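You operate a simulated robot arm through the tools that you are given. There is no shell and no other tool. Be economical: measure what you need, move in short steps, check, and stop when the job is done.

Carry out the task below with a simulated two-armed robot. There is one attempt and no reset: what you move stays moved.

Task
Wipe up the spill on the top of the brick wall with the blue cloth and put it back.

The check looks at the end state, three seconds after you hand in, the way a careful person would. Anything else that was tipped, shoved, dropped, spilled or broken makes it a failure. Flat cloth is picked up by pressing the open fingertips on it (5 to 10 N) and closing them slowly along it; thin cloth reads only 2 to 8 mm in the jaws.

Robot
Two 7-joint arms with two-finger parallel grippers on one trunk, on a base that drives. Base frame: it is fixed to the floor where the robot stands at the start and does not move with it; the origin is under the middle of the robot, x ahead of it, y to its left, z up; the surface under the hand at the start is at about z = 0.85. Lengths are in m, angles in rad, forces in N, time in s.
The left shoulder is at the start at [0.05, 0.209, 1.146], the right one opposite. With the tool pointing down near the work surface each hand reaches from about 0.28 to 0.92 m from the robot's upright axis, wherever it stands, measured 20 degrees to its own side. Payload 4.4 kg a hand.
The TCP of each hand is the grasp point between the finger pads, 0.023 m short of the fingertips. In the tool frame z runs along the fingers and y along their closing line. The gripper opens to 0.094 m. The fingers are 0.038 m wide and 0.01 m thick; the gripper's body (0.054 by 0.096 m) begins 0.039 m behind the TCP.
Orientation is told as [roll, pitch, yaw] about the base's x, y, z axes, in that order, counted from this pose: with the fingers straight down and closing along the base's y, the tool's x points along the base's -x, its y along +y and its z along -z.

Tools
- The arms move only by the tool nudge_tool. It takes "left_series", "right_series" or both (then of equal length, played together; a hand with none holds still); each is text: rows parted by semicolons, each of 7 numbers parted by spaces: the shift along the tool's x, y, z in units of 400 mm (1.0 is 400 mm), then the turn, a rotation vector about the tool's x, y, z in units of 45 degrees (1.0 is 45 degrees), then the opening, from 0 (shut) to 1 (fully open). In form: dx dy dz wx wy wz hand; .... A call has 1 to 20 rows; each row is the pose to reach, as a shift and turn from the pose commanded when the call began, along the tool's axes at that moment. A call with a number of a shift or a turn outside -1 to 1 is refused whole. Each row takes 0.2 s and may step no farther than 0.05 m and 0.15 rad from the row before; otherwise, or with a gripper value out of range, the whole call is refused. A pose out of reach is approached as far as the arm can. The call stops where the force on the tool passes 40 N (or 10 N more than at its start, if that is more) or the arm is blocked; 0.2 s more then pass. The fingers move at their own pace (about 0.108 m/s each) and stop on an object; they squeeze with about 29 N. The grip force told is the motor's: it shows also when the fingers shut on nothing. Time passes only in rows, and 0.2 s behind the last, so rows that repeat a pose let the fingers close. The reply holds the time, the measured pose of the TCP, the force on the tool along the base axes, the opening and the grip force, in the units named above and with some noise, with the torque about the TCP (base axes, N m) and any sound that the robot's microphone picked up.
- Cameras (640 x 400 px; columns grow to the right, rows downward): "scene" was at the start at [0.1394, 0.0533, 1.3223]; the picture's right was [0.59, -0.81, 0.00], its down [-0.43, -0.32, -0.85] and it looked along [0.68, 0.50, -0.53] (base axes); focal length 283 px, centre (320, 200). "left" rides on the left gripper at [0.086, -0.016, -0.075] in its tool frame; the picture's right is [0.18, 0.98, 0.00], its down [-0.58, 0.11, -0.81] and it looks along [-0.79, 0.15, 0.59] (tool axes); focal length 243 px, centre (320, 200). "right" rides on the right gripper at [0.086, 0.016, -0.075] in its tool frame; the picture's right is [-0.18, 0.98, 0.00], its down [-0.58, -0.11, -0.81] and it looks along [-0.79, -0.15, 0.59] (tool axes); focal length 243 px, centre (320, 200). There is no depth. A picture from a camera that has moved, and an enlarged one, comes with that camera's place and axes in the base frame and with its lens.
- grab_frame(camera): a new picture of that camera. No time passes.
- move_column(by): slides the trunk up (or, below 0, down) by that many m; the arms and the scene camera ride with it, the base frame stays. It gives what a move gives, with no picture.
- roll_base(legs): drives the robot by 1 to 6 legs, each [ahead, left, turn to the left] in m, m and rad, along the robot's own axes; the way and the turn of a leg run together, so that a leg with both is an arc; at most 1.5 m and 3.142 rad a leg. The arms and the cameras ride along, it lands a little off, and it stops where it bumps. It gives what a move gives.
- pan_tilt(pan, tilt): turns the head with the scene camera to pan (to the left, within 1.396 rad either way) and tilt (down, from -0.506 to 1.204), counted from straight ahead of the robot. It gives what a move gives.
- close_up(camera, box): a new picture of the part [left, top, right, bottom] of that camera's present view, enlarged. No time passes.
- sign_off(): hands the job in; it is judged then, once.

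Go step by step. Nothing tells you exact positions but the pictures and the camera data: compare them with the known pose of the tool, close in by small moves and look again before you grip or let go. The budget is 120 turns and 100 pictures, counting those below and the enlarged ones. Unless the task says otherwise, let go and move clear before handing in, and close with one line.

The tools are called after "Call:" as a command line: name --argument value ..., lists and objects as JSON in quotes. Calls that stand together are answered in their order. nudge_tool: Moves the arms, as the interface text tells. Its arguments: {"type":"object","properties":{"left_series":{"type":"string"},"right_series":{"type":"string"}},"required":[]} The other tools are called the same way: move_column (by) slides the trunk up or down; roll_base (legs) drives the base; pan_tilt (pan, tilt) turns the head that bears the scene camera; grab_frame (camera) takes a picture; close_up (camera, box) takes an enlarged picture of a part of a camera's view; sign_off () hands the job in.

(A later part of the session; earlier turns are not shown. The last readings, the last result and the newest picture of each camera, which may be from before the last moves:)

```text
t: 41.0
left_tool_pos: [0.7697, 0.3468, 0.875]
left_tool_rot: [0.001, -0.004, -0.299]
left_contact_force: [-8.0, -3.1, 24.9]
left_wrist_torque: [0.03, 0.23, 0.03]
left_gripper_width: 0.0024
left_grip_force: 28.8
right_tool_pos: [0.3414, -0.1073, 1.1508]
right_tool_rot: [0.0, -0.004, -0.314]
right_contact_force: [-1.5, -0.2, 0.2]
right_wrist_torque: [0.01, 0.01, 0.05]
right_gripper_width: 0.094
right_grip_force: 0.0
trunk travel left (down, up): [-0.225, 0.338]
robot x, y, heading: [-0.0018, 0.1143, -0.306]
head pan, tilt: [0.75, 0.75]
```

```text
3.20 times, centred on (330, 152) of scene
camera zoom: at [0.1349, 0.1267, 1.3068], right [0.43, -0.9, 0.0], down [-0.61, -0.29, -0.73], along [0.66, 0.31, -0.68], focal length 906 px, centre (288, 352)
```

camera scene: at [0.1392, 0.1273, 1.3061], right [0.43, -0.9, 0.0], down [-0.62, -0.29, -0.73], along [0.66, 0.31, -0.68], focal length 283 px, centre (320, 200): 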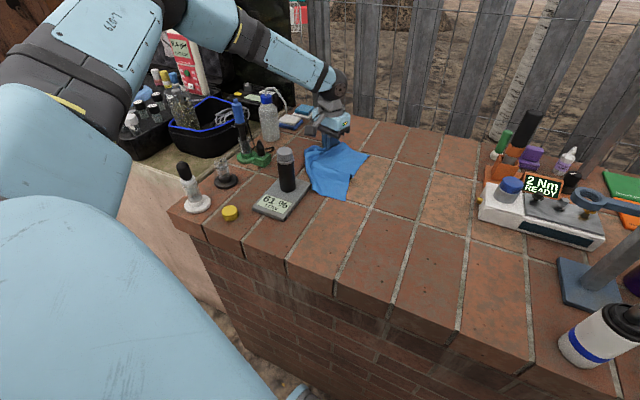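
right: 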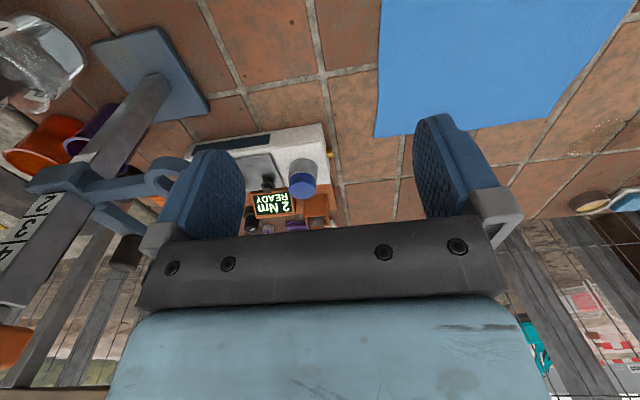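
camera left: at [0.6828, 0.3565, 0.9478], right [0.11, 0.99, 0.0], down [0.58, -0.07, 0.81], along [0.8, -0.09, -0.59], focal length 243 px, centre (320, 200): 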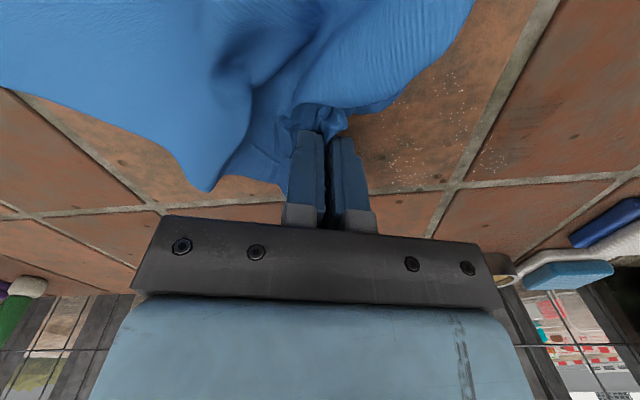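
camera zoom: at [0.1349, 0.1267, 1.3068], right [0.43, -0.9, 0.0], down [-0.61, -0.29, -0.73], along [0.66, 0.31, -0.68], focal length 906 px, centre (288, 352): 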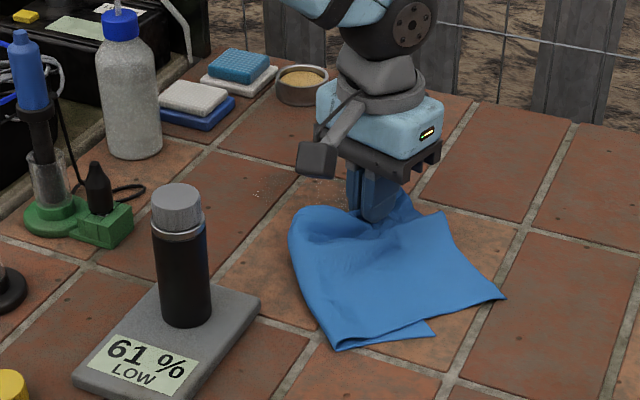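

Crumbs seem to remain around the fingers. I lift clear and compare.

Call:
nudge_tool --left_series "0 0 -0.1 0 0 0 0; -0.01 -0.04 -0.2 0 0 0 0; -0.025 -0.1 -0.3 0 0 0 0; -0.05 -0.18 -0.38 0 0 0 0; -0.07 -0.26 -0.44 0 0 0 0; -0.08 -0.34 -0.48 0 0 0 0"

Call:
close_up --camera "scene" --box '[270, 110, 390, 185]'

```text
t: 42.4
left_tool_pos: [0.7645, 0.2076, 1.0639]
left_tool_rot: [-0.001, -0.002, -0.298]
left_contact_force: [0.7, 0.0, -0.1]
left_wrist_torque: [0.03, 0.03, 0.01]
left_gripper_width: 0.0021
left_grip_force: 29.4
right_tool_pos: [0.3441, -0.1065, 1.1499]
right_tool_rot: [0.001, -0.002, -0.315]
right_contact_force: [0.6, -0.8, 0.1]
right_wrist_torque: [-0.01, 0.0, 0.01]
right_gripper_width: 0.094
right_grip_force: 0.0
trunk travel left (down, up): [-0.225, 0.338]
robot x, y, heading: [0.0011, 0.1162, -0.308]
head pan, tilt: [0.75, 0.75]
```

```text
5.33 times, centred on (330, 148) of scene
camera zoom: at [0.139, 0.1279, 1.3062], right [0.43, -0.9, 0.0], down [-0.62, -0.29, -0.73], along [0.66, 0.31, -0.68], focal length 1510 px, centre (267, 480)
```

zoom: 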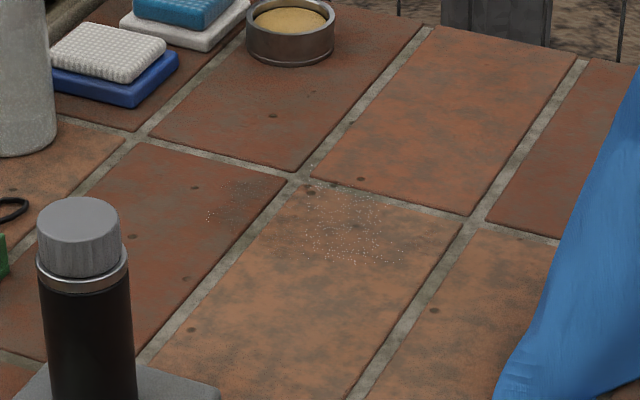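

Much fainter; the wiping works. I repeat with the same pressing.

Call:
nudge_tool --left_series "0.015 0.075 0.07 0 0 0 0; 0.03 0.15 0.14 0 0 0 0; 0.045 0.225 0.21 0 0 0 0; 0.06 0.3 0.28 0 0 0 0; 0.075 0.375 0.35 0 0 0 0; 0.086 0.44 0.4 0 0 0 0; 0.091 0.469 0.44 0 0 0 0; 0.091 0.469 0.465 0 0 0 0; 0.091 0.469 0.48 0 0 0 0"

Call:
nudge_tool --left_series "0.026 0.084 0.002 0 0 0 0; 0.044 0.143 0.002 0 0 0 0; -0.03 0.165 0.002 0 0 0 0; -0.05 0.094 0.002 0 0 0 0; -0.075 0.01 0.002 0 0 0 0; -0.101 -0.073 0.002 0 0 0 0; -0.116 -0.121 0.002 0 0 0 0; -0.06 -0.135 0.002 0 0 0 0; -0.035 -0.06 0.002 0 0 0 0; -0.01 0.024 0.002 0 0 0 0; 0.015 0.108 0.002 0 0 0 0; 0.036 0.16 0.002 0 0 0 0; 0.076 0.156 0.002 0 0 0 0; 0.055 0.08 0.002 0 0 0 0; 0.03 0 0.002 0 0 0 0; 0.005 -0.08 0.002 0 0 0 0; -0.013 -0.127 0.002 0 0 0 0; 0.05 -0.14 0.002 0 0 0 0; 0.08 -0.06 0.002 0 0 0 0; 0.09 0.02 0.002 0 0 0 0"

Call:
nudge_tool --left_series "0 0 -0.1 0 0 0 0; -0.03 -0.1 -0.2 0 0 0 0; -0.055 -0.18 -0.3 0 0 0 0; -0.08 -0.26 -0.38 0 0 0 0; -0.11 -0.36 -0.44 0 0 0 0; -0.14 -0.46 -0.48 0 0 0 0"

Call:
close_up --camera "scene" --box '[270, 110, 390, 185]'

Call:
grab_frame --camera "scene"

```text
t: 44.4
left_tool_pos: [0.7846, 0.3986, 0.8754]
left_tool_rot: [-0.001, -0.003, -0.297]
left_contact_force: [-1.3, 0.4, 14.2]
left_wrist_torque: [0.07, 0.18, 0.04]
left_gripper_width: 0.0023
left_grip_force: 28.9
right_tool_pos: [0.3438, -0.1052, 1.1509]
right_tool_rot: [0.0, -0.004, -0.315]
right_contact_force: [-0.1, -0.1, -1.0]
right_wrist_torque: [0.0, -0.02, -0.01]
right_gripper_width: 0.0942
right_grip_force: 0.0
trunk travel left (down, up): [-0.225, 0.338]
robot x, y, heading: [-0.0006, 0.1124, -0.31]
head pan, tilt: [0.75, 0.75]
```

```text
t: 47.4
left_tool_pos: [0.7725, 0.4386, 0.8761]
left_tool_rot: [0.003, -0.006, -0.295]
left_contact_force: [-3.7, -2.9, 21.6]
left_wrist_torque: [-0.02, 0.28, 0.05]
left_gripper_width: 0.0022
left_grip_force: 29.2
right_tool_pos: [0.3426, -0.1063, 1.151]
right_tool_rot: [0.002, -0.004, -0.311]
right_contact_force: [0.3, 0.4, -0.4]
right_wrist_torque: [-0.01, 0.06, 0.01]
right_gripper_width: 0.0941
right_grip_force: 0.1
trunk travel left (down, up): [-0.225, 0.338]
robot x, y, heading: [0.0028, 0.1127, -0.308]
head pan, tilt: [0.75, 0.75]
stopped in row 15 (left hand): the force on the tool passed its limit at 41 N (the readings are from after the stop); the commanded pose is now the measured one
```

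```text
refused: row 2 steps farther than a row can; nothing moved
```

```text
5.33 times, centred on (330, 148) of scene
camera zoom: at [0.1365, 0.127, 1.3064], right [0.43, -0.9, 0.0], down [-0.61, -0.29, -0.73], along [0.66, 0.32, -0.68], focal length 1510 px, centre (267, 480)
```

zoom: 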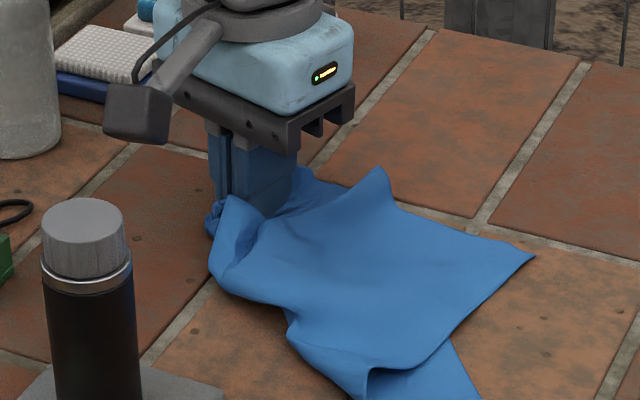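

```text
66 pictures are left
camera scene: at [0.1365, 0.127, 1.3064], right [0.43, -0.9, 0.0], down [-0.61, -0.29, -0.73], along [0.66, 0.32, -0.68], focal length 283 px, centre (320, 200)
```

scene: 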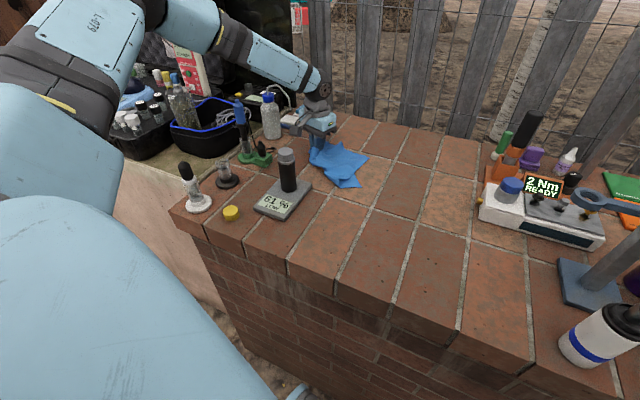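

The force limit stopped it at 41 N, harmlessly. I lift now and inspect.

Call:
nudge_tool --left_series "0 0 -0.1 0 0 0 0; -0.02 -0.06 -0.19 0 0 0 0; -0.04 -0.13 -0.28 0 0 0 0; -0.06 -0.21 -0.36 0 0 0 0; -0.09 -0.3 -0.43 0 0 0 0; -0.12 -0.4 -0.48 0 0 0 0; -0.14 -0.5 -0.49 0 0 0 0"

Call:
close_up --camera "scene" --box '[270, 110, 390, 185]'

```text
t: 49.0
left_tool_pos: [0.7666, 0.233, 1.0653]
left_tool_rot: [0.004, 0.002, -0.296]
left_contact_force: [0.4, -1.4, 0.4]
left_wrist_torque: [0.01, -0.02, -0.01]
left_gripper_width: 0.0023
left_grip_force: 28.6
right_tool_pos: [0.3451, -0.1057, 1.1498]
right_tool_rot: [0.003, 0.0, -0.313]
right_contact_force: [0.2, -0.1, -0.3]
right_wrist_torque: [-0.02, 0.02, -0.03]
right_gripper_width: 0.094
right_grip_force: 0.0
trunk travel left (down, up): [-0.225, 0.338]
robot x, y, heading: [-0.0012, 0.1115, -0.303]
head pan, tilt: [0.75, 0.75]
```

```text
5.33 times, centred on (330, 148) of scene
camera zoom: at [0.1393, 0.1279, 1.3061], right [0.43, -0.9, 0.0], down [-0.62, -0.29, -0.73], along [0.66, 0.32, -0.68], focal length 1510 px, centre (267, 480)
```

zoom: 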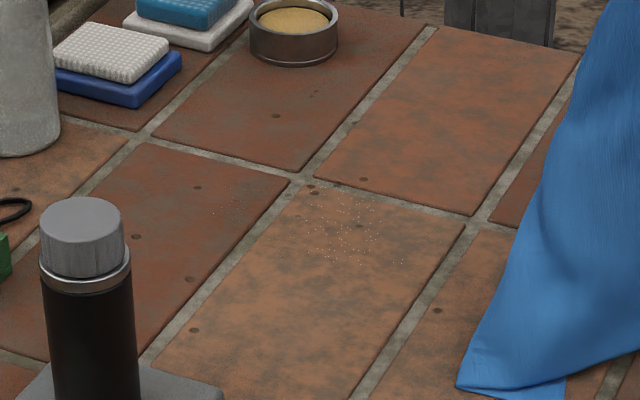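

The damp is gone; sparse crumbs remain around (0.79, 0.38). One more focused pass.

Call:
nudge_tool --left_series "0.006 0.07 0.07 0 0 0 0; 0.012 0.14 0.14 0 0 0 0; 0.018 0.21 0.21 0 0 0 0; 0.024 0.28 0.28 0 0 0 0; 0.036 0.34 0.35 0 0 0 0; 0.048 0.396 0.41 0 0 0 0; 0.048 0.396 0.45 0 0 0 0; 0.048 0.396 0.47 0 0 0 0; 0.048 0.396 0.481 0 0 0 0"

Call:
nudge_tool --left_series "0.022 0.072 0 0 0 0 0; 0.044 0.143 0 0 0 0 0; -0.004 0.158 0 0 0 0 0; -0.026 0.086 0 0 0 0 0; -0.048 0.015 0 0 0 0 0; -0.07 -0.057 0 0 0 0 0; -0.085 -0.105 0 0 0 0 0; -0.037 -0.12 0 0 0 0 0; -0.015 -0.048 0 0 0 0 0; 0.007 0.024 0 0 0 0 0; 0.03 0.096 0 0 0 0 0; 0.085 0.105 0 0 0 0 0; 0.063 0.033 0 0 0 0 0; 0.04 -0.039 0 0 0 0 0; 0.018 -0.11 0 0 0 0 0; 0.066 -0.125 0 0 0 0 0; 0.088 -0.053 0 0 0 0 0; 0.11 0.018 0 0 0 0 0; 0.1325 0.09 0 0 0 0 0; 0.068 0.136 0 0 0 0 0"

Call:
nudge_tool --left_series "0 0 -0.1 0 0 0 0; -0.02 -0.06 -0.19 0 0 0 0; -0.04 -0.13 -0.28 0 0 0 0; -0.06 -0.21 -0.36 0 0 0 0; -0.09 -0.3 -0.43 0 0 0 0; -0.12 -0.4 -0.48 0 0 0 0; -0.14 -0.5 -0.49 0 0 0 0"

Call:
close_up --camera "scene" --box '[270, 110, 390, 185]'

```text
t: 51.0
left_tool_pos: [0.7953, 0.3893, 0.8744]
left_tool_rot: [0.002, -0.001, -0.294]
left_contact_force: [0.9, 2.2, 4.4]
left_wrist_torque: [0.04, 0.01, 0.01]
left_gripper_width: 0.0023
left_grip_force: 29.1
right_tool_pos: [0.3444, -0.1049, 1.1505]
right_tool_rot: [0.0, -0.002, -0.314]
right_contact_force: [0.3, 1.2, -0.8]
right_wrist_torque: [-0.02, 0.0, -0.02]
right_gripper_width: 0.094
right_grip_force: 0.1
trunk travel left (down, up): [-0.225, 0.338]
robot x, y, heading: [-0.0024, 0.1111, -0.3]
head pan, tilt: [0.75, 0.75]
```

```text
t: 55.2
left_tool_pos: [0.7873, 0.451, 0.8754]
left_tool_rot: [0.004, 0.0, -0.293]
left_contact_force: [0.2, 0.2, 2.4]
left_wrist_torque: [0.0, 0.02, 0.0]
left_gripper_width: 0.0023
left_grip_force: 28.8
left hand out of reach, approached as far as the arm can: row 7
right_tool_pos: [0.3448, -0.1057, 1.1495]
right_tool_rot: [0.001, -0.002, -0.311]
right_contact_force: [0.1, -0.6, 0.0]
right_wrist_torque: [0.03, 0.0, 0.0]
right_gripper_width: 0.0939
right_grip_force: 0.1
trunk travel left (down, up): [-0.225, 0.338]
robot x, y, heading: [-0.003, 0.1161, -0.299]
head pan, tilt: [0.75, 0.75]
```

```text
t: 56.8
left_tool_pos: [0.7804, 0.2416, 1.0701]
left_tool_rot: [0.004, 0.002, -0.296]
left_contact_force: [1.0, -0.1, 0.0]
left_wrist_torque: [0.01, -0.01, -0.02]
left_gripper_width: 0.0024
left_grip_force: 29.2
right_tool_pos: [0.3455, -0.1052, 1.151]
right_tool_rot: [0.0, 0.0, -0.311]
right_contact_force: [-0.5, -0.1, -0.1]
right_wrist_torque: [-0.01, 0.01, 0.02]
right_gripper_width: 0.0941
right_grip_force: 0.0
trunk travel left (down, up): [-0.225, 0.338]
robot x, y, heading: [-0.0022, 0.1095, -0.303]
head pan, tilt: [0.75, 0.75]
```

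```text
5.33 times, centred on (330, 148) of scene
camera zoom: at [0.1392, 0.1281, 1.3061], right [0.43, -0.9, 0.0], down [-0.62, -0.29, -0.73], along [0.66, 0.32, -0.68], focal length 1510 px, centre (267, 480)
```

zoom: 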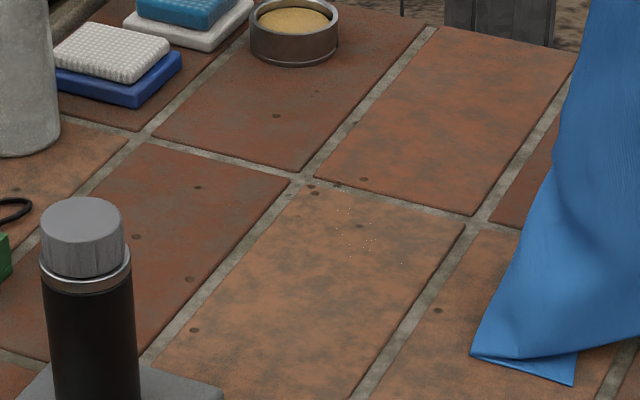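

Only a few specks left around (0.787, 0.38). One more firm pass.

Call:
nudge_tool --left_series "0.014 0.06 0.07 0 0 0 0; 0.028 0.12 0.14 0 0 0 0; 0.042 0.18 0.21 0 0 0 0; 0.056 0.24 0.28 0 0 0 0; 0.07 0.3 0.35 0 0 0 0; 0.082 0.35 0.42 0 0 0 0; 0.082 0.35 0.46 0 0 0 0; 0.082 0.35 0.485 0 0 0 0; 0.082 0.35 0.497 0 0 0 0"

Call:
nudge_tool --left_series "0.022 0.072 0 0 0 0 0; 0.03 0.12 0 0 0 0 0; -0.02 0.13 0 0 0 0 0; -0.026 0.086 0 0 0 0 0; -0.048 0.015 0 0 0 0 0; -0.06 -0.057 0 0 0 0 0; -0.03 -0.11 0 0 0 0 0; -0.015 -0.048 0 0 0 0 0; 0.007 0.024 0 0 0 0 0; 0.03 0.096 0 0 0 0 0; 0.06 0.105 0 0 0 0 0; 0.043 0.033 0 0 0 0 0; 0.02 -0.039 0 0 0 0 0; 0 -0.11 0 0 0 0 0; 0.04 -0.14 0 0 0 0 0; 0.088 -0.11 0 0 0 0 0; 0.09 -0.05 0 0 0 0 0; 0.11 0.018 0 0 0 0 0; 0.1325 0.09 0 0 0 0 0; 0.068 0.1 0 0 0 0 0"

Call:
nudge_tool --left_series "0 0 -0.1 0 0 0 0; -0.02 -0.06 -0.19 0 0 0 0; -0.04 -0.13 -0.28 0 0 0 0; -0.06 -0.21 -0.36 0 0 0 0; -0.09 -0.3 -0.43 0 0 0 0; -0.12 -0.4 -0.48 0 0 0 0; -0.14 -0.5 -0.49 0 0 0 0"

Call:
close_up --camera "scene" --box '[270, 110, 390, 185]'

Call:
grab_frame --camera "scene"

```text
t: 58.8
left_tool_pos: [0.7919, 0.3866, 0.8758]
left_tool_rot: [0.003, -0.004, -0.291]
left_contact_force: [0.5, 1.6, 18.1]
left_wrist_torque: [0.01, -0.02, 0.01]
left_gripper_width: 0.0024
left_grip_force: 28.7
right_tool_pos: [0.3431, -0.1052, 1.1507]
right_tool_rot: [0.002, -0.003, -0.312]
right_contact_force: [0.0, -0.4, 0.6]
right_wrist_torque: [0.0, 0.03, 0.01]
right_gripper_width: 0.0944
right_grip_force: 0.1
trunk travel left (down, up): [-0.225, 0.338]
robot x, y, heading: [0.0046, 0.1106, -0.304]
head pan, tilt: [0.75, 0.75]
```

```text
t: 62.0
left_tool_pos: [0.7651, 0.3373, 0.8754]
left_tool_rot: [0.001, -0.012, -0.296]
left_contact_force: [-4.5, -1.8, 15.4]
left_wrist_torque: [-0.01, 0.15, 0.02]
left_gripper_width: 0.0023
left_grip_force: 28.5
right_tool_pos: [0.3431, -0.1041, 1.1506]
right_tool_rot: [0.0, -0.005, -0.313]
right_contact_force: [-0.2, 0.3, -0.1]
right_wrist_torque: [0.01, -0.04, -0.01]
right_gripper_width: 0.0938
right_grip_force: 0.1
trunk travel left (down, up): [-0.225, 0.338]
robot x, y, heading: [-0.0018, 0.1138, -0.304]
head pan, tilt: [0.75, 0.75]
stopped in row 15 (left hand): the force on the tool passed its limit at 42 N (the readings are from after the stop); the commanded pose is now the measured one
```

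```text
t: 63.6
left_tool_pos: [0.7469, 0.1496, 1.0742]
left_tool_rot: [0.002, -0.009, -0.295]
left_contact_force: [-0.6, -1.3, 0.9]
left_wrist_torque: [0.03, -0.02, 0.02]
left_gripper_width: 0.0023
left_grip_force: 29.4
left hand out of reach, approached as far as the arm can: row 7
right_tool_pos: [0.3434, -0.1048, 1.1495]
right_tool_rot: [0.0, -0.002, -0.314]
right_contact_force: [0.2, 0.2, 0.4]
right_wrist_torque: [-0.02, -0.04, -0.01]
right_gripper_width: 0.094
right_grip_force: 0.1
trunk travel left (down, up): [-0.225, 0.338]
robot x, y, heading: [0.0019, 0.114, -0.308]
head pan, tilt: [0.75, 0.75]
```

```text
5.33 times, centred on (330, 148) of scene
camera zoom: at [0.1377, 0.1291, 1.3064], right [0.43, -0.9, 0.0], down [-0.61, -0.29, -0.73], along [0.66, 0.32, -0.68], focal length 1510 px, centre (267, 480)
```

zoom: 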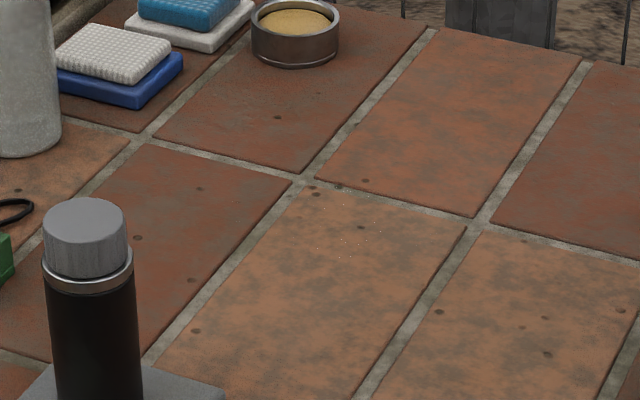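

```text
62 pictures are left
camera scene: at [0.1377, 0.1291, 1.3064], right [0.43, -0.9, 0.0], down [-0.61, -0.29, -0.73], along [0.66, 0.32, -0.68], focal length 283 px, centre (320, 200)
```

scene: 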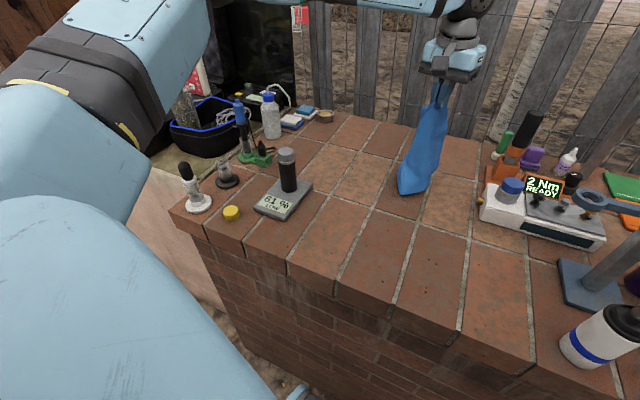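

About twenty specks remain near (0.785, 0.385). I do a tighter raster over exactly that area.

Call:
nudge_tool --left_series "0.014 0.08 0.07 0 0 0 0; 0.028 0.16 0.14 0 0 0 0; 0.042 0.24 0.21 0 0 0 0; 0.056 0.32 0.28 0 0 0 0; 0.07 0.4 0.35 0 0 0 0; 0.082 0.46 0.42 0 0 0 0; 0.0925 0.495 0.46 0 0 0 0; 0.0925 0.495 0.488 0 0 0 0; 0.0925 0.495 0.5 0 0 0 0"

Call:
nudge_tool --left_series "0.0295 0.0956 0 0 0 0 0; 0.059 0.191 0 0 0 0 0; 0.03 0.2 0 0 0 0 0; 0.001 0.104 0 0 0 0 0; -0.029 0.009 0 0 0 0 0; -0.057 0.018 0 0 0 0 0; -0.028 0.113 0 0 0 0 0; 0.002 0.209 0 0 0 0 0; -0.027 0.218 0 0 0 0 0; -0.057 0.122 0 0 0 0 0; -0.079 0.05 0 0 0 0 0; -0.071 0.153 0 0 0 0 0; -0.049 0.224 0 0 0 0 0; -0.013 0.213 0 0 0 0 0; -0.042 0.118 0 0 0 0 0; -0.072 0.022 0 0 0 0 0; -0.048 0.015 0 0 0 0 0; -0.018 0.11 0 0 0 0 0; 0.011 0.206 0 0 0 0 0; 0.05 0.246 0 0 0 0 0"

Call:
nudge_tool --left_series "0 0 -0.1 0 0 0 0; -0.02 -0.06 -0.19 0 0 0 0; -0.04 -0.13 -0.28 0 0 0 0; -0.06 -0.21 -0.36 0 0 0 0; -0.09 -0.3 -0.43 0 0 0 0; -0.12 -0.4 -0.48 0 0 0 0; -0.12 -0.5 -0.49 0 0 0 0"

Call:
close_up --camera "scene" --box '[270, 110, 390, 185]'

```text
t: 65.6
left_tool_pos: [0.7678, 0.3505, 0.875]
left_tool_rot: [0.003, -0.012, -0.295]
left_contact_force: [-2.1, 1.1, 21.2]
left_wrist_torque: [0.17, 0.29, -0.03]
left_gripper_width: 0.0021
left_grip_force: 29.1
right_tool_pos: [0.3426, -0.1049, 1.1506]
right_tool_rot: [0.002, -0.003, -0.314]
right_contact_force: [1.0, -0.5, 0.2]
right_wrist_torque: [-0.03, 0.01, 0.0]
right_gripper_width: 0.0941
right_grip_force: 0.1
trunk travel left (down, up): [-0.225, 0.338]
robot x, y, heading: [0.0027, 0.1131, -0.306]
head pan, tilt: [0.75, 0.75]
```

```text
t: 69.8
left_tool_pos: [0.7761, 0.4489, 0.8746]
left_tool_rot: [0.004, -0.01, -0.298]
left_contact_force: [4.9, -10.0, 31.3]
left_wrist_torque: [-0.17, 0.19, 0.07]
left_gripper_width: 0.0022
left_grip_force: 28.8
right_tool_pos: [0.3418, -0.1068, 1.1517]
right_tool_rot: [0.004, -0.003, -0.312]
right_contact_force: [-0.4, 0.8, -0.7]
right_wrist_torque: [-0.03, 0.0, 0.0]
right_gripper_width: 0.094
right_grip_force: 0.0
trunk travel left (down, up): [-0.225, 0.338]
robot x, y, heading: [-0.0004, 0.1119, -0.306]
head pan, tilt: [0.75, 0.75]
```

```text
t: 71.4
left_tool_pos: [0.7676, 0.2488, 1.0648]
left_tool_rot: [0.001, -0.005, -0.294]
left_contact_force: [0.5, -0.4, -0.7]
left_wrist_torque: [0.02, 0.0, 0.0]
left_gripper_width: 0.0024
left_grip_force: 29.0
right_tool_pos: [0.3452, -0.1053, 1.1497]
right_tool_rot: [-0.002, -0.003, -0.312]
right_contact_force: [-0.1, 0.9, 0.2]
right_wrist_torque: [-0.02, -0.03, 0.0]
right_gripper_width: 0.094
right_grip_force: 0.1
trunk travel left (down, up): [-0.225, 0.338]
robot x, y, heading: [-0.0, 0.1128, -0.305]
head pan, tilt: [0.75, 0.75]
```

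```text
5.33 times, centred on (330, 148) of scene
camera zoom: at [0.1389, 0.1283, 1.3062], right [0.43, -0.9, 0.0], down [-0.62, -0.29, -0.73], along [0.66, 0.32, -0.68], focal length 1510 px, centre (267, 480)
```

zoom: 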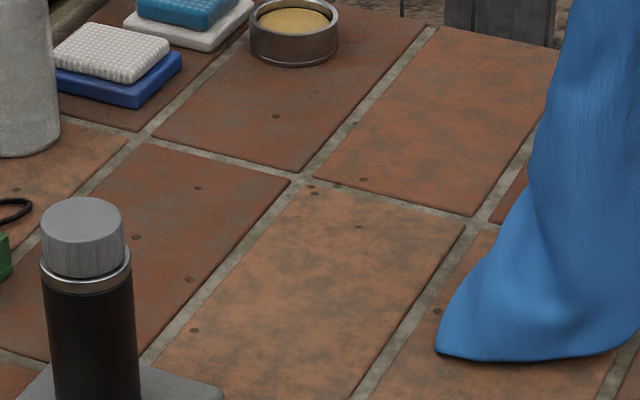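

It looks clean; a tighter zoom to confirm, plus the cloth's state.

Call:
close_up --camera "scene" --box '[300, 130, 364, 170]'

Call:
grab_frame --camera "scene"

```text
10.00 times, centred on (332, 150) of scene
camera zoom: at [0.1389, 0.1283, 1.3062], right [0.43, -0.9, 0.0], down [-0.62, -0.29, -0.73], along [0.66, 0.32, -0.68], focal length 2832 px, centre (200, 700)
```

zoom: 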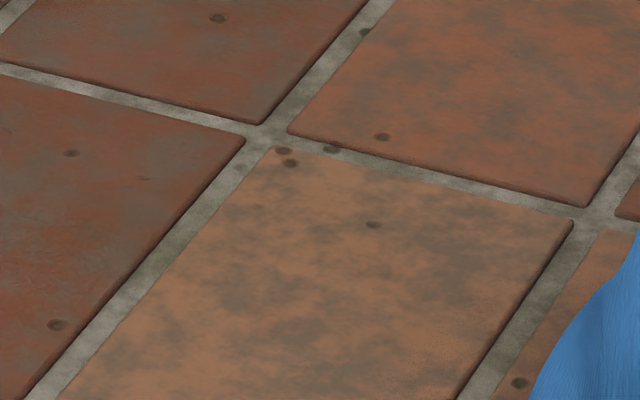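

```text
59 pictures are left
camera scene: at [0.1389, 0.1283, 1.3062], right [0.43, -0.9, 0.0], down [-0.62, -0.29, -0.73], along [0.66, 0.32, -0.68], focal length 283 px, centre (320, 200)
```

scene: 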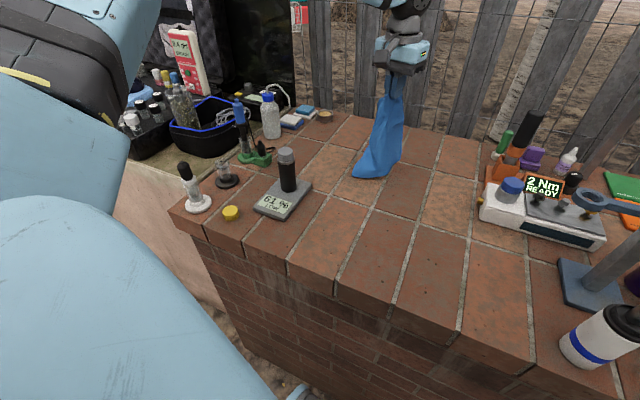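

The spill is gone. Now I carry the cloth back: raise and move so the hanging far corner touches at (0.48, 0.08).

Call:
nudge_tool --left_series "0 0 -0.08 0 0 0 0; 0.06 -0.06 -0.15 0 0 0 0; 0.13 -0.14 -0.17 0 0 0 0; 0.2 -0.22 -0.17 0 0 0 0; 0.27 -0.3 -0.17 0 0 0 0; 0.34 -0.38 -0.17 0 0 0 0; 0.41 -0.45 -0.17 0 0 0 0; 0.48 -0.51 -0.17 0 0 0 0; 0.53 -0.5535 -0.17 0 0 0 0; 0.53 -0.5535 -0.17 0 0 0 0; 0.53 -0.5535 -0.17 0 0 0 0"

Call:
grab_frame --camera "scene"

Call:
grab_frame --camera "right"

```text
t: 73.8
left_tool_pos: [0.4974, 0.0972, 1.1331]
left_tool_rot: [0.001, -0.005, -0.296]
left_contact_force: [-1.2, 0.1, 0.0]
left_wrist_torque: [-0.01, 0.0, 0.01]
left_gripper_width: 0.0022
left_grip_force: 28.6
right_tool_pos: [0.3456, -0.1047, 1.1508]
right_tool_rot: [-0.001, -0.003, -0.311]
right_contact_force: [-0.3, -1.1, 0.1]
right_wrist_torque: [0.0, 0.01, 0.01]
right_gripper_width: 0.0938
right_grip_force: 0.1
trunk travel left (down, up): [-0.225, 0.338]
robot x, y, heading: [-0.0003, 0.1128, -0.306]
head pan, tilt: [0.75, 0.75]
```

```text
58 pictures are left
camera scene: at [0.1392, 0.1292, 1.3062], right [0.43, -0.9, 0.0], down [-0.62, -0.29, -0.73], along [0.66, 0.32, -0.68], focal length 283 px, centre (320, 200)
```

scene: 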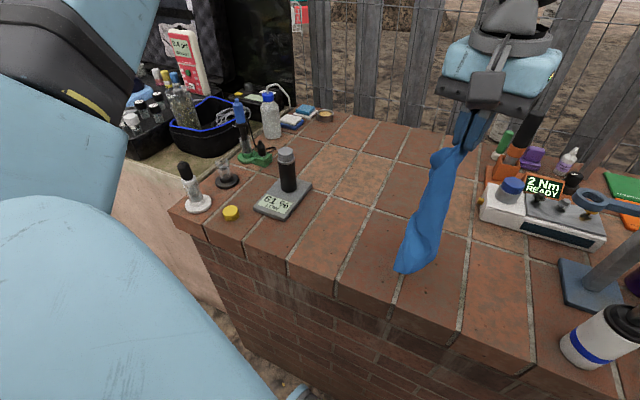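

```text
57 pictures are left
camera right: at [0.2661, -0.0621, 1.2247], right [0.48, 0.88, 0.0], down [0.52, -0.28, 0.81], along [0.71, -0.39, -0.59], focal length 243 px, centre (320, 200)
```

right: 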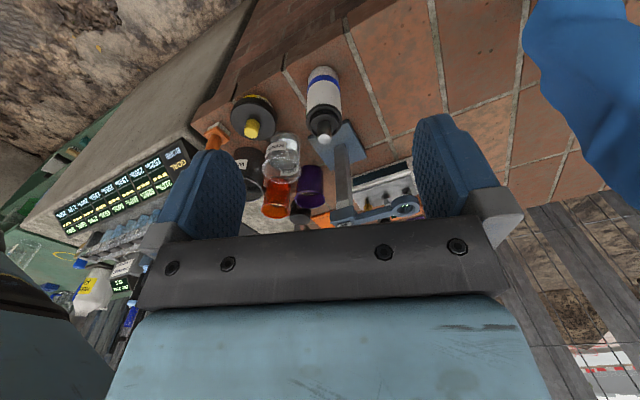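

The bottom hangs at about (0.47, 0.11). Now I lay it down in an arc toward the original pinch point.

Call:
nudge_tool --left_series "-0.025 0.042 0.033 0 0 0 0; -0.05 0.084 0.06 0 0 0 0; -0.1 0.168 0.1 0 0 0 0; -0.149 0.252 0.155 0 0 0 0; -0.199 0.336 0.22 0 0 0 0; -0.239 0.403 0.308 0 0 0 0; -0.272 0.459 0.395 0 0 0 0; -0.299 0.504 0.483 0 0 0 0; -0.319 0.538 0.558 0 0 0 0; -0.332 0.56 0.62 0 0 0 0; -0.332 0.56 0.62 0 0 0 0"

Call:
grab_frame --camera "scene"

```text
t: 76.2
left_tool_pos: [0.6897, 0.2717, 0.8865]
left_tool_rot: [0.002, -0.007, -0.295]
left_contact_force: [0.8, 0.5, -0.2]
left_wrist_torque: [0.02, 0.03, -0.01]
left_gripper_width: 0.0022
left_grip_force: 29.5
right_tool_pos: [0.3443, -0.1038, 1.1508]
right_tool_rot: [0.001, -0.001, -0.313]
right_contact_force: [-0.7, -0.5, 0.1]
right_wrist_torque: [-0.01, 0.0, 0.0]
right_gripper_width: 0.0941
right_grip_force: 0.1
trunk travel left (down, up): [-0.225, 0.338]
robot x, y, heading: [0.002, 0.1155, -0.307]
head pan, tilt: [0.75, 0.75]
```

```text
56 pictures are left
camera scene: at [0.1387, 0.1292, 1.3063], right [0.43, -0.9, 0.0], down [-0.62, -0.29, -0.73], along [0.66, 0.32, -0.68], focal length 283 px, centre (320, 200)
```

scene: 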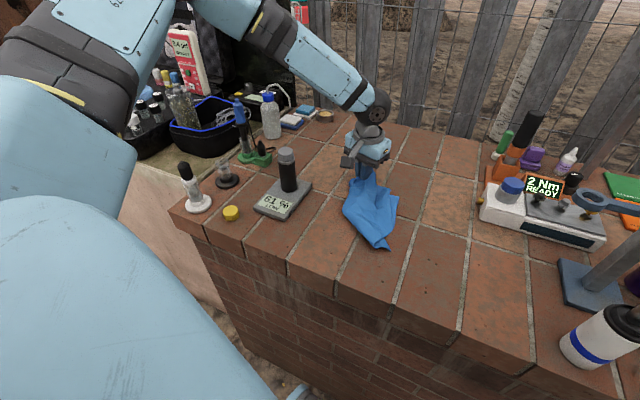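

The cloth is back but folded narrowly. I'll release, retreat up, and look at how to spread it.

Call:
nudge_tool --left_series "0 0 0.012 0 0 0 0; 0 0 0.012 0 0 0 0.15; 0 0 0.012 0 0 0 0.3; 0 0 0.012 0 0 0 0.4; 0 0 -0.05 0 0 0 0.4; 0 0 -0.15 0 0 0 0.4; 0 0 -0.26 0 0 0 0.4; -0.05 0.1 -0.3 0 0 0 0.4; -0.1 0.2 -0.3 0 0 0 0.4"

Call:
close_up --camera "scene" --box '[280, 140, 480, 265]'

Call:
grab_frame --camera "left"

```text
t: 78.2
left_tool_pos: [0.7552, 0.3396, 1.0074]
left_tool_rot: [0.0, -0.007, -0.296]
left_contact_force: [0.9, -0.1, -0.2]
left_wrist_torque: [-0.01, -0.02, -0.01]
left_gripper_width: 0.0376
left_grip_force: 0.0
right_tool_pos: [0.3466, -0.1044, 1.1493]
right_tool_rot: [0.0, -0.001, -0.312]
right_contact_force: [0.4, -0.1, -0.6]
right_wrist_torque: [0.01, -0.03, 0.01]
right_gripper_width: 0.094
right_grip_force: 0.0
trunk travel left (down, up): [-0.225, 0.338]
robot x, y, heading: [0.0029, 0.114, -0.304]
head pan, tilt: [0.75, 0.75]
```

```text
3.20 times, centred on (380, 202) of scene
camera zoom: at [0.1397, 0.1297, 1.3061], right [0.43, -0.9, 0.0], down [-0.62, -0.29, -0.73], along [0.66, 0.32, -0.68], focal length 906 px, centre (128, 192)
```

zoom: 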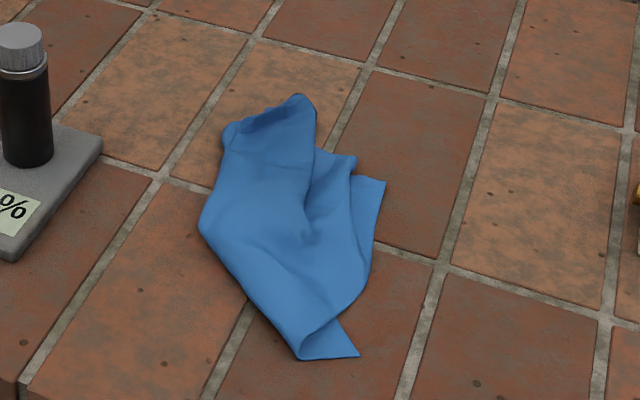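

```text
54 pictures are left
camera left: at [0.665, 0.3481, 1.0797], right [0.11, 0.99, 0.0], down [0.58, -0.06, 0.81], along [0.8, -0.09, -0.59], focal length 243 px, centre (320, 200)
```

left: 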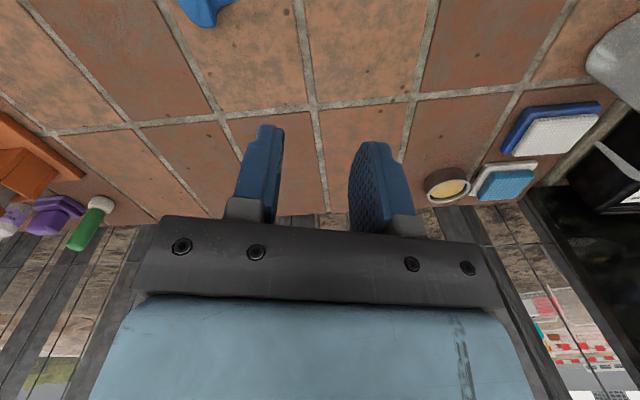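

The cloth lies folded within its original footprint. I want to spread its corners; I'll retract the hand a bit and turn the base a little more right so the left arm can reach the right-hand corner.

Call:
nudge_tool --left_series "0.04 -0.02 -0.1 0 0 0 0.4; 0.1 -0.06 -0.18 0 0 0 0.4; 0.18 -0.11 -0.23 0 0 0 0.4; 0.25 -0.16 -0.23 0 0 0 0.4; 0.293 -0.195 -0.23 0 0 0 0.4"

Call:
roll_base --legs '[[0, 0, -0.3]]'

Call:
pan_tilt --pan 0.95 --tilt 0.8

Call:
grab_frame --camera "scene"

```text
t: 79.4
left_tool_pos: [0.6133, 0.2957, 1.0985]
left_tool_rot: [0.003, -0.007, -0.295]
left_contact_force: [-0.9, -0.8, 0.4]
left_wrist_torque: [-0.01, -0.02, -0.01]
left_gripper_width: 0.0376
left_grip_force: 0.1
right_tool_pos: [0.3459, -0.1045, 1.1509]
right_tool_rot: [0.0, -0.001, -0.314]
right_contact_force: [-0.3, 0.6, 0.4]
right_wrist_torque: [-0.01, -0.05, 0.01]
right_gripper_width: 0.0938
right_grip_force: 0.0
trunk travel left (down, up): [-0.225, 0.338]
robot x, y, heading: [-0.0009, 0.1143, -0.309]
head pan, tilt: [0.75, 0.75]
```

```text
t: 80.8
left_tool_pos: [0.6421, 0.1082, 1.0971]
left_tool_rot: [0.0, -0.006, -0.593]
left_contact_force: [0.6, 0.1, -1.1]
left_wrist_torque: [0.01, -0.02, -0.01]
left_gripper_width: 0.0376
left_grip_force: 0.1
right_tool_pos: [0.2662, -0.1961, 1.1503]
right_tool_rot: [0.001, -0.002, -0.609]
right_contact_force: [0.9, 0.2, 0.4]
right_wrist_torque: [-0.03, -0.01, 0.0]
right_gripper_width: 0.0941
right_grip_force: 0.1
trunk travel left (down, up): [-0.225, 0.338]
robot x, y, heading: [0.0041, 0.1124, -0.605]
head pan, tilt: [0.75, 0.75]
```

```text
t: 81.5
left_tool_pos: [0.6426, 0.1075, 1.0974]
left_tool_rot: [0.002, -0.004, -0.591]
left_contact_force: [0.4, 0.4, -0.3]
left_wrist_torque: [0.0, 0.0, -0.02]
left_gripper_width: 0.0377
left_grip_force: 0.1
right_tool_pos: [0.266, -0.1963, 1.1503]
right_tool_rot: [-0.001, -0.003, -0.609]
right_contact_force: [-0.9, 0.7, -0.4]
right_wrist_torque: [0.0, -0.02, 0.0]
right_gripper_width: 0.094
right_grip_force: 0.0
trunk travel left (down, up): [-0.225, 0.338]
robot x, y, heading: [-0.0008, 0.1138, -0.603]
head pan, tilt: [0.949, 0.799]
```

```text
53 pictures are left
camera scene: at [0.1315, 0.1031, 1.3022], right [0.34, -0.94, 0.0], down [-0.67, -0.24, -0.7], along [0.66, 0.24, -0.72], focal length 283 px, centre (320, 200)
```

scene: 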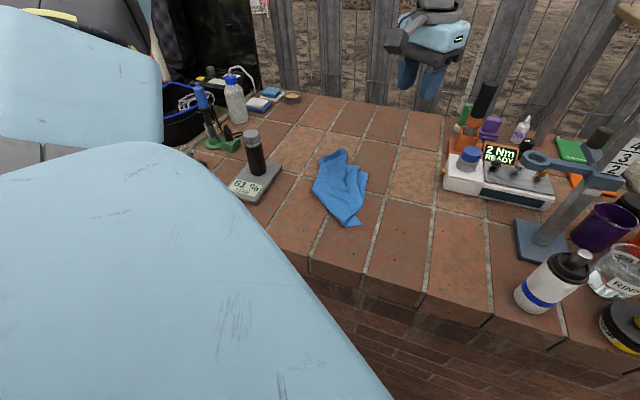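

Moving the left hand above the cloth's right-hand corner near (0.67, 0.18) for a wrist-camera view.

Call:
nudge_tool --left_series "0.02 0.05 0.06 0 0 0 0.4; 0.035 0.1 0.12 0 0 0 0.4; 0.05 0.15 0.18 0 0 0 0.4; 0.062 0.192 0.23 0 0 0 0.4"

Call:
grab_frame --camera "left"

Call:
close_up --camera "scene" --box '[280, 130, 440, 230]'

```text
t: 82.5
left_tool_pos: [0.6665, 0.1856, 1.0049]
left_tool_rot: [-0.001, -0.007, -0.592]
left_contact_force: [-1.2, -0.1, -0.2]
left_wrist_torque: [0.04, 0.0, 0.01]
left_gripper_width: 0.038
left_grip_force: 0.1
right_tool_pos: [0.2654, -0.1956, 1.1497]
right_tool_rot: [0.0, -0.002, -0.61]
right_contact_force: [-0.5, 1.1, 0.2]
right_wrist_torque: [0.0, -0.03, -0.03]
right_gripper_width: 0.0943
right_grip_force: 0.0
trunk travel left (down, up): [-0.225, 0.338]
robot x, y, heading: [0.0013, 0.1115, -0.6]
head pan, tilt: [0.949, 0.799]
```

```text
52 pictures are left
camera left: at [0.5843, 0.2209, 1.0772], right [0.4, 0.92, 0.0], down [0.54, -0.23, 0.81], along [0.74, -0.32, -0.59], focal length 243 px, centre (320, 200)
```

left: 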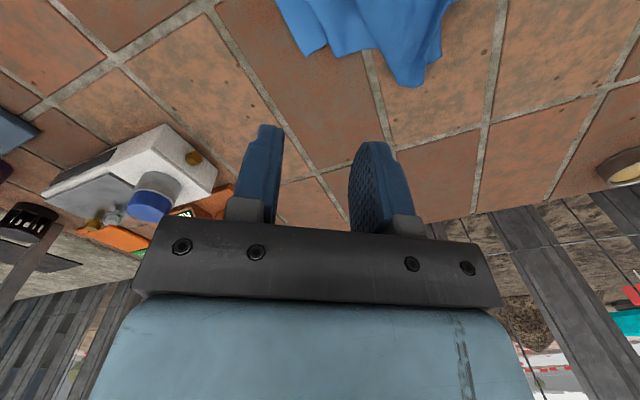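

```text
4.00 times, centred on (360, 180) of scene
camera zoom: at [0.1318, 0.1036, 1.3022], right [0.34, -0.94, 0.0], down [-0.67, -0.24, -0.7], along [0.66, 0.24, -0.72], focal length 1133 px, centre (160, 280)
```

zoom: 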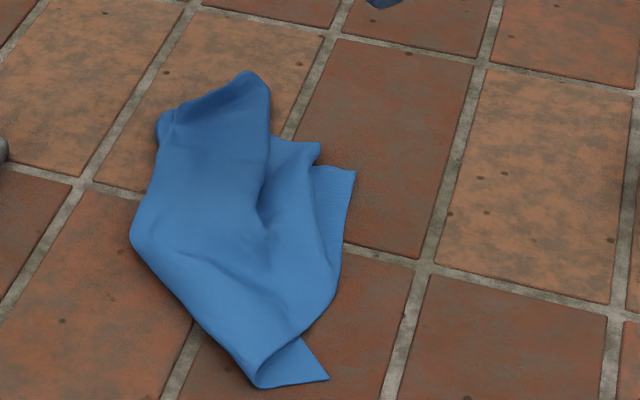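

The cloth is folded diagonally: one corner (C, top layer) at about (0.694, 0.20) and the lower corner (B) at about (0.675, 0.174). I'll approach the top-layer corner first.

Call:
nudge_tool --left_series "-0.02 0.034 0.08 0 0 0.12 0.4; -0.04 0.068 0.16 0 0 0.24 0.4; -0.04 0.068 0.2 0 0 0.24 0.4"

Call:
grab_frame --camera "left"

Call:
close_up --camera "scene" --box '[280, 130, 440, 230]'

```text
t: 83.3
left_tool_pos: [0.6952, 0.1987, 0.9251]
left_tool_rot: [0.002, -0.006, -0.782]
left_contact_force: [0.2, -0.5, 0.2]
left_wrist_torque: [-0.04, 0.01, -0.07]
left_gripper_width: 0.0376
left_grip_force: 0.0
right_tool_pos: [0.2668, -0.1973, 1.1506]
right_tool_rot: [0.001, -0.002, -0.609]
right_contact_force: [0.8, -0.5, 0.8]
right_wrist_torque: [0.01, 0.01, -0.03]
right_gripper_width: 0.094
right_grip_force: 0.0
trunk travel left (down, up): [-0.225, 0.338]
robot x, y, heading: [-0.0004, 0.1133, -0.603]
head pan, tilt: [0.949, 0.799]
```

```text
50 pictures are left
camera left: at [0.6213, 0.2474, 0.9983], right [0.56, 0.83, 0.0], down [0.48, -0.33, 0.81], along [0.67, -0.45, -0.59], focal length 243 px, centre (320, 200)
```

left: 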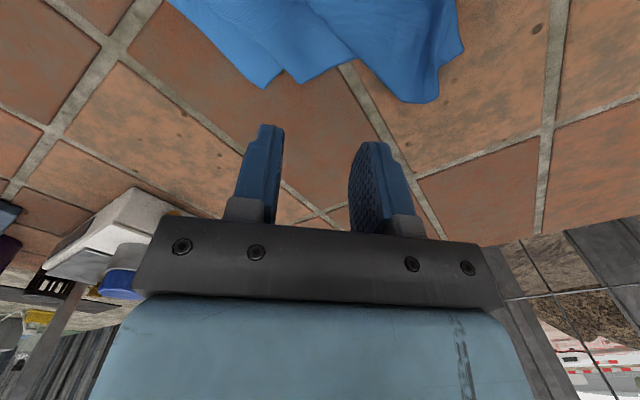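

```text
4.00 times, centred on (360, 180) of scene
camera zoom: at [0.1316, 0.1031, 1.3022], right [0.34, -0.94, 0.0], down [-0.67, -0.24, -0.7], along [0.66, 0.24, -0.72], focal length 1133 px, centre (160, 280)
```

zoom: 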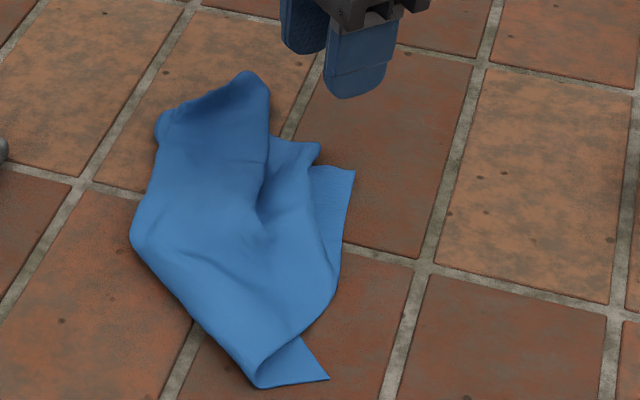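

Fine-positioning onto the top-layer corner with a narrower opening, then gentle pressing.

Call:
nudge_tool --left_series "0.004 -0.014 0.04 0 0 0 0.3; 0.004 -0.014 0.08 0 0 0 0.28; 0.004 -0.014 0.11 0 0 0 0.28; 0.004 -0.014 0.122 0 0 0 0.28; 0.004 -0.014 0.126 0 0 0 0.28"

Call:
grab_frame --camera "left"

Call:
close_up --camera "scene" --box '[280, 130, 440, 230]'

```text
t: 84.5
left_tool_pos: [0.6893, 0.1958, 0.8752]
left_tool_rot: [0.004, -0.006, -0.781]
left_contact_force: [0.5, 0.9, 4.8]
left_wrist_torque: [0.03, 0.13, -0.01]
left_gripper_width: 0.0261
left_grip_force: 0.0
right_tool_pos: [0.2656, -0.1966, 1.1498]
right_tool_rot: [0.0, -0.002, -0.609]
right_contact_force: [0.4, -0.4, -0.6]
right_wrist_torque: [0.02, 0.01, 0.02]
right_gripper_width: 0.094
right_grip_force: 0.0
trunk travel left (down, up): [-0.225, 0.338]
robot x, y, heading: [0.0021, 0.112, -0.601]
head pan, tilt: [0.949, 0.799]
```

```text
48 pictures are left
camera left: at [0.6153, 0.2452, 0.9485], right [0.56, 0.83, 0.0], down [0.48, -0.33, 0.81], along [0.67, -0.45, -0.59], focal length 243 px, centre (320, 200)
```

left: 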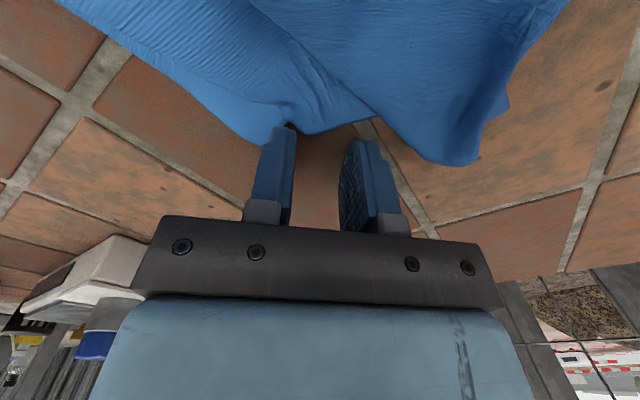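

```text
4.00 times, centred on (360, 180) of scene
camera zoom: at [0.1309, 0.103, 1.3024], right [0.34, -0.94, 0.0], down [-0.67, -0.24, -0.7], along [0.66, 0.24, -0.72], focal length 1133 px, centre (160, 280)
```

zoom: 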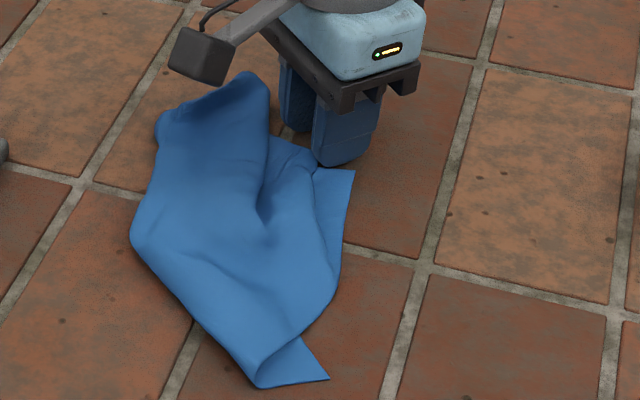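

The fingers are slightly too far outward and to one side. I lift, shift ~1 cm, and press again.

Call:
nudge_tool --left_series "0 0 -0.04 0 0 0 0.28; 0.02 -0.015 -0.04 0 0 0 0.28; 0.02 -0.015 -0.01 0 0 0 0.28; 0.02 -0.015 0.002 0 0 0 0.28"

Call:
close_up --camera "left" --box '[200, 50, 456, 210]'

```text
t: 85.5
left_tool_pos: [0.6783, 0.1968, 0.8757]
left_tool_rot: [0.003, -0.01, -0.78]
left_contact_force: [0.9, 1.2, 14.6]
left_wrist_torque: [0.04, 0.27, -0.03]
left_gripper_width: 0.0256
left_grip_force: 0.2
right_tool_pos: [0.264, -0.196, 1.15]
right_tool_rot: [0.001, -0.001, -0.61]
right_contact_force: [0.3, -0.6, 1.4]
right_wrist_torque: [0.0, 0.01, 0.0]
right_gripper_width: 0.0942
right_grip_force: 0.1
trunk travel left (down, up): [-0.225, 0.338]
robot x, y, heading: [-0.0042, 0.115, -0.601]
head pan, tilt: [0.949, 0.799]
```

```text
2.50 times, centred on (328, 130) of left
camera zoom: at [0.6052, 0.2463, 0.9479], right [0.56, 0.83, 0.0], down [0.48, -0.33, 0.81], along [0.67, -0.45, -0.58], focal length 606 px, centre (300, 375)
```

zoom: 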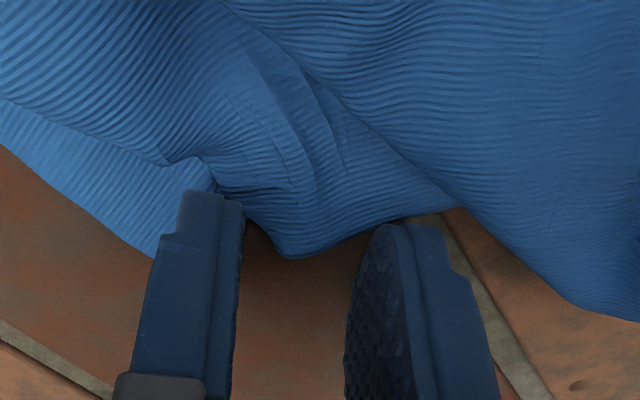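

The corner is now between the fingers. Closing slowly.

Call:
nudge_tool --left_series "0 0 -0.001 0 0 0 0.24; 0 0 -0.001 0 0 0 0.2; 0 0 -0.001 0 0 0 0.16; 0 0 -0.001 0 0 0 0.12; 0 0 -0.001 0 0 0 0.08; 0 0 -0.001 0 0 0 0.04; 0 0 -0.001 0 0 0 0; 0 0 -0.001 0 0 0 0; 0 0 -0.05 0 0 0 0; 0 0 -0.1 0 0 0 0"

Call:
close_up --camera "scene" --box '[280, 130, 440, 230]'

```text
t: 87.7
left_tool_pos: [0.6797, 0.1984, 0.914]
left_tool_rot: [0.002, -0.005, -0.781]
left_contact_force: [0.3, 0.7, -0.2]
left_wrist_torque: [-0.02, 0.02, -0.04]
left_gripper_width: 0.0018
left_grip_force: 28.2
right_tool_pos: [0.2678, -0.1962, 1.1491]
right_tool_rot: [0.001, -0.003, -0.608]
right_contact_force: [0.3, 0.0, -0.2]
right_wrist_torque: [-0.04, -0.01, -0.03]
right_gripper_width: 0.0937
right_grip_force: 0.1
trunk travel left (down, up): [-0.225, 0.338]
robot x, y, heading: [0.0007, 0.1182, -0.599]
head pan, tilt: [0.949, 0.799]
```

```text
4.00 times, centred on (360, 180) of scene
camera zoom: at [0.1312, 0.103, 1.3021], right [0.34, -0.94, 0.0], down [-0.67, -0.24, -0.7], along [0.66, 0.24, -0.72], focal length 1133 px, centre (160, 280)
```

zoom: 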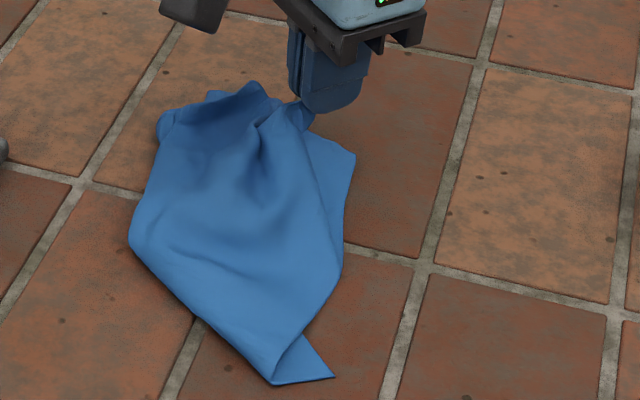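

The corner is held. I lift a bit more, moving toward the left-near direction to unfold, and look.

Call:
nudge_tool --left_series "0 0 -0.08 0 0 0 0; 0 0 -0.16 0 0 0 0; 0.05 0.0 -0.22 0 0 0 0; 0.1 0 -0.25 0 0 0 0; 0.1 0 -0.25 0 0 0 0"

Call:
close_up --camera "scene" --box '[260, 90, 452, 210]'

```text
t: 88.9
left_tool_pos: [0.6515, 0.2242, 1.0126]
left_tool_rot: [0.003, -0.006, -0.78]
left_contact_force: [-1.2, -0.1, 0.0]
left_wrist_torque: [-0.03, -0.04, 0.0]
left_gripper_width: 0.0019
left_grip_force: 29.1
right_tool_pos: [0.2663, -0.1963, 1.1503]
right_tool_rot: [0.0, -0.004, -0.608]
right_contact_force: [-0.6, -0.7, -0.6]
right_wrist_torque: [0.01, -0.01, -0.01]
right_gripper_width: 0.0939
right_grip_force: 0.1
trunk travel left (down, up): [-0.225, 0.338]
robot x, y, heading: [-0.0023, 0.1148, -0.606]
head pan, tilt: [0.949, 0.799]
```

```text
3.33 times, centred on (356, 150) of scene
camera zoom: at [0.1317, 0.1027, 1.3021], right [0.34, -0.94, 0.0], down [-0.67, -0.24, -0.7], along [0.66, 0.24, -0.72], focal length 944 px, centre (200, 367)
```

zoom: 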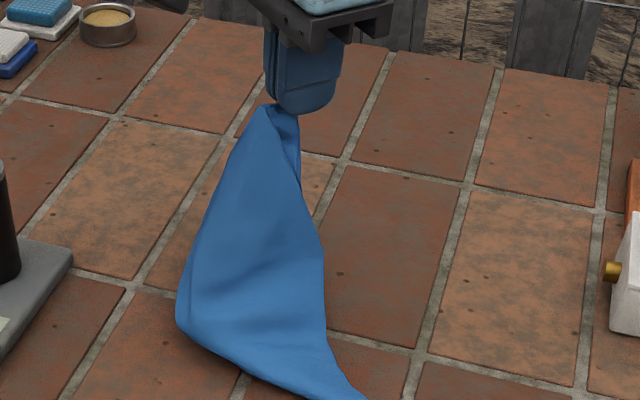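

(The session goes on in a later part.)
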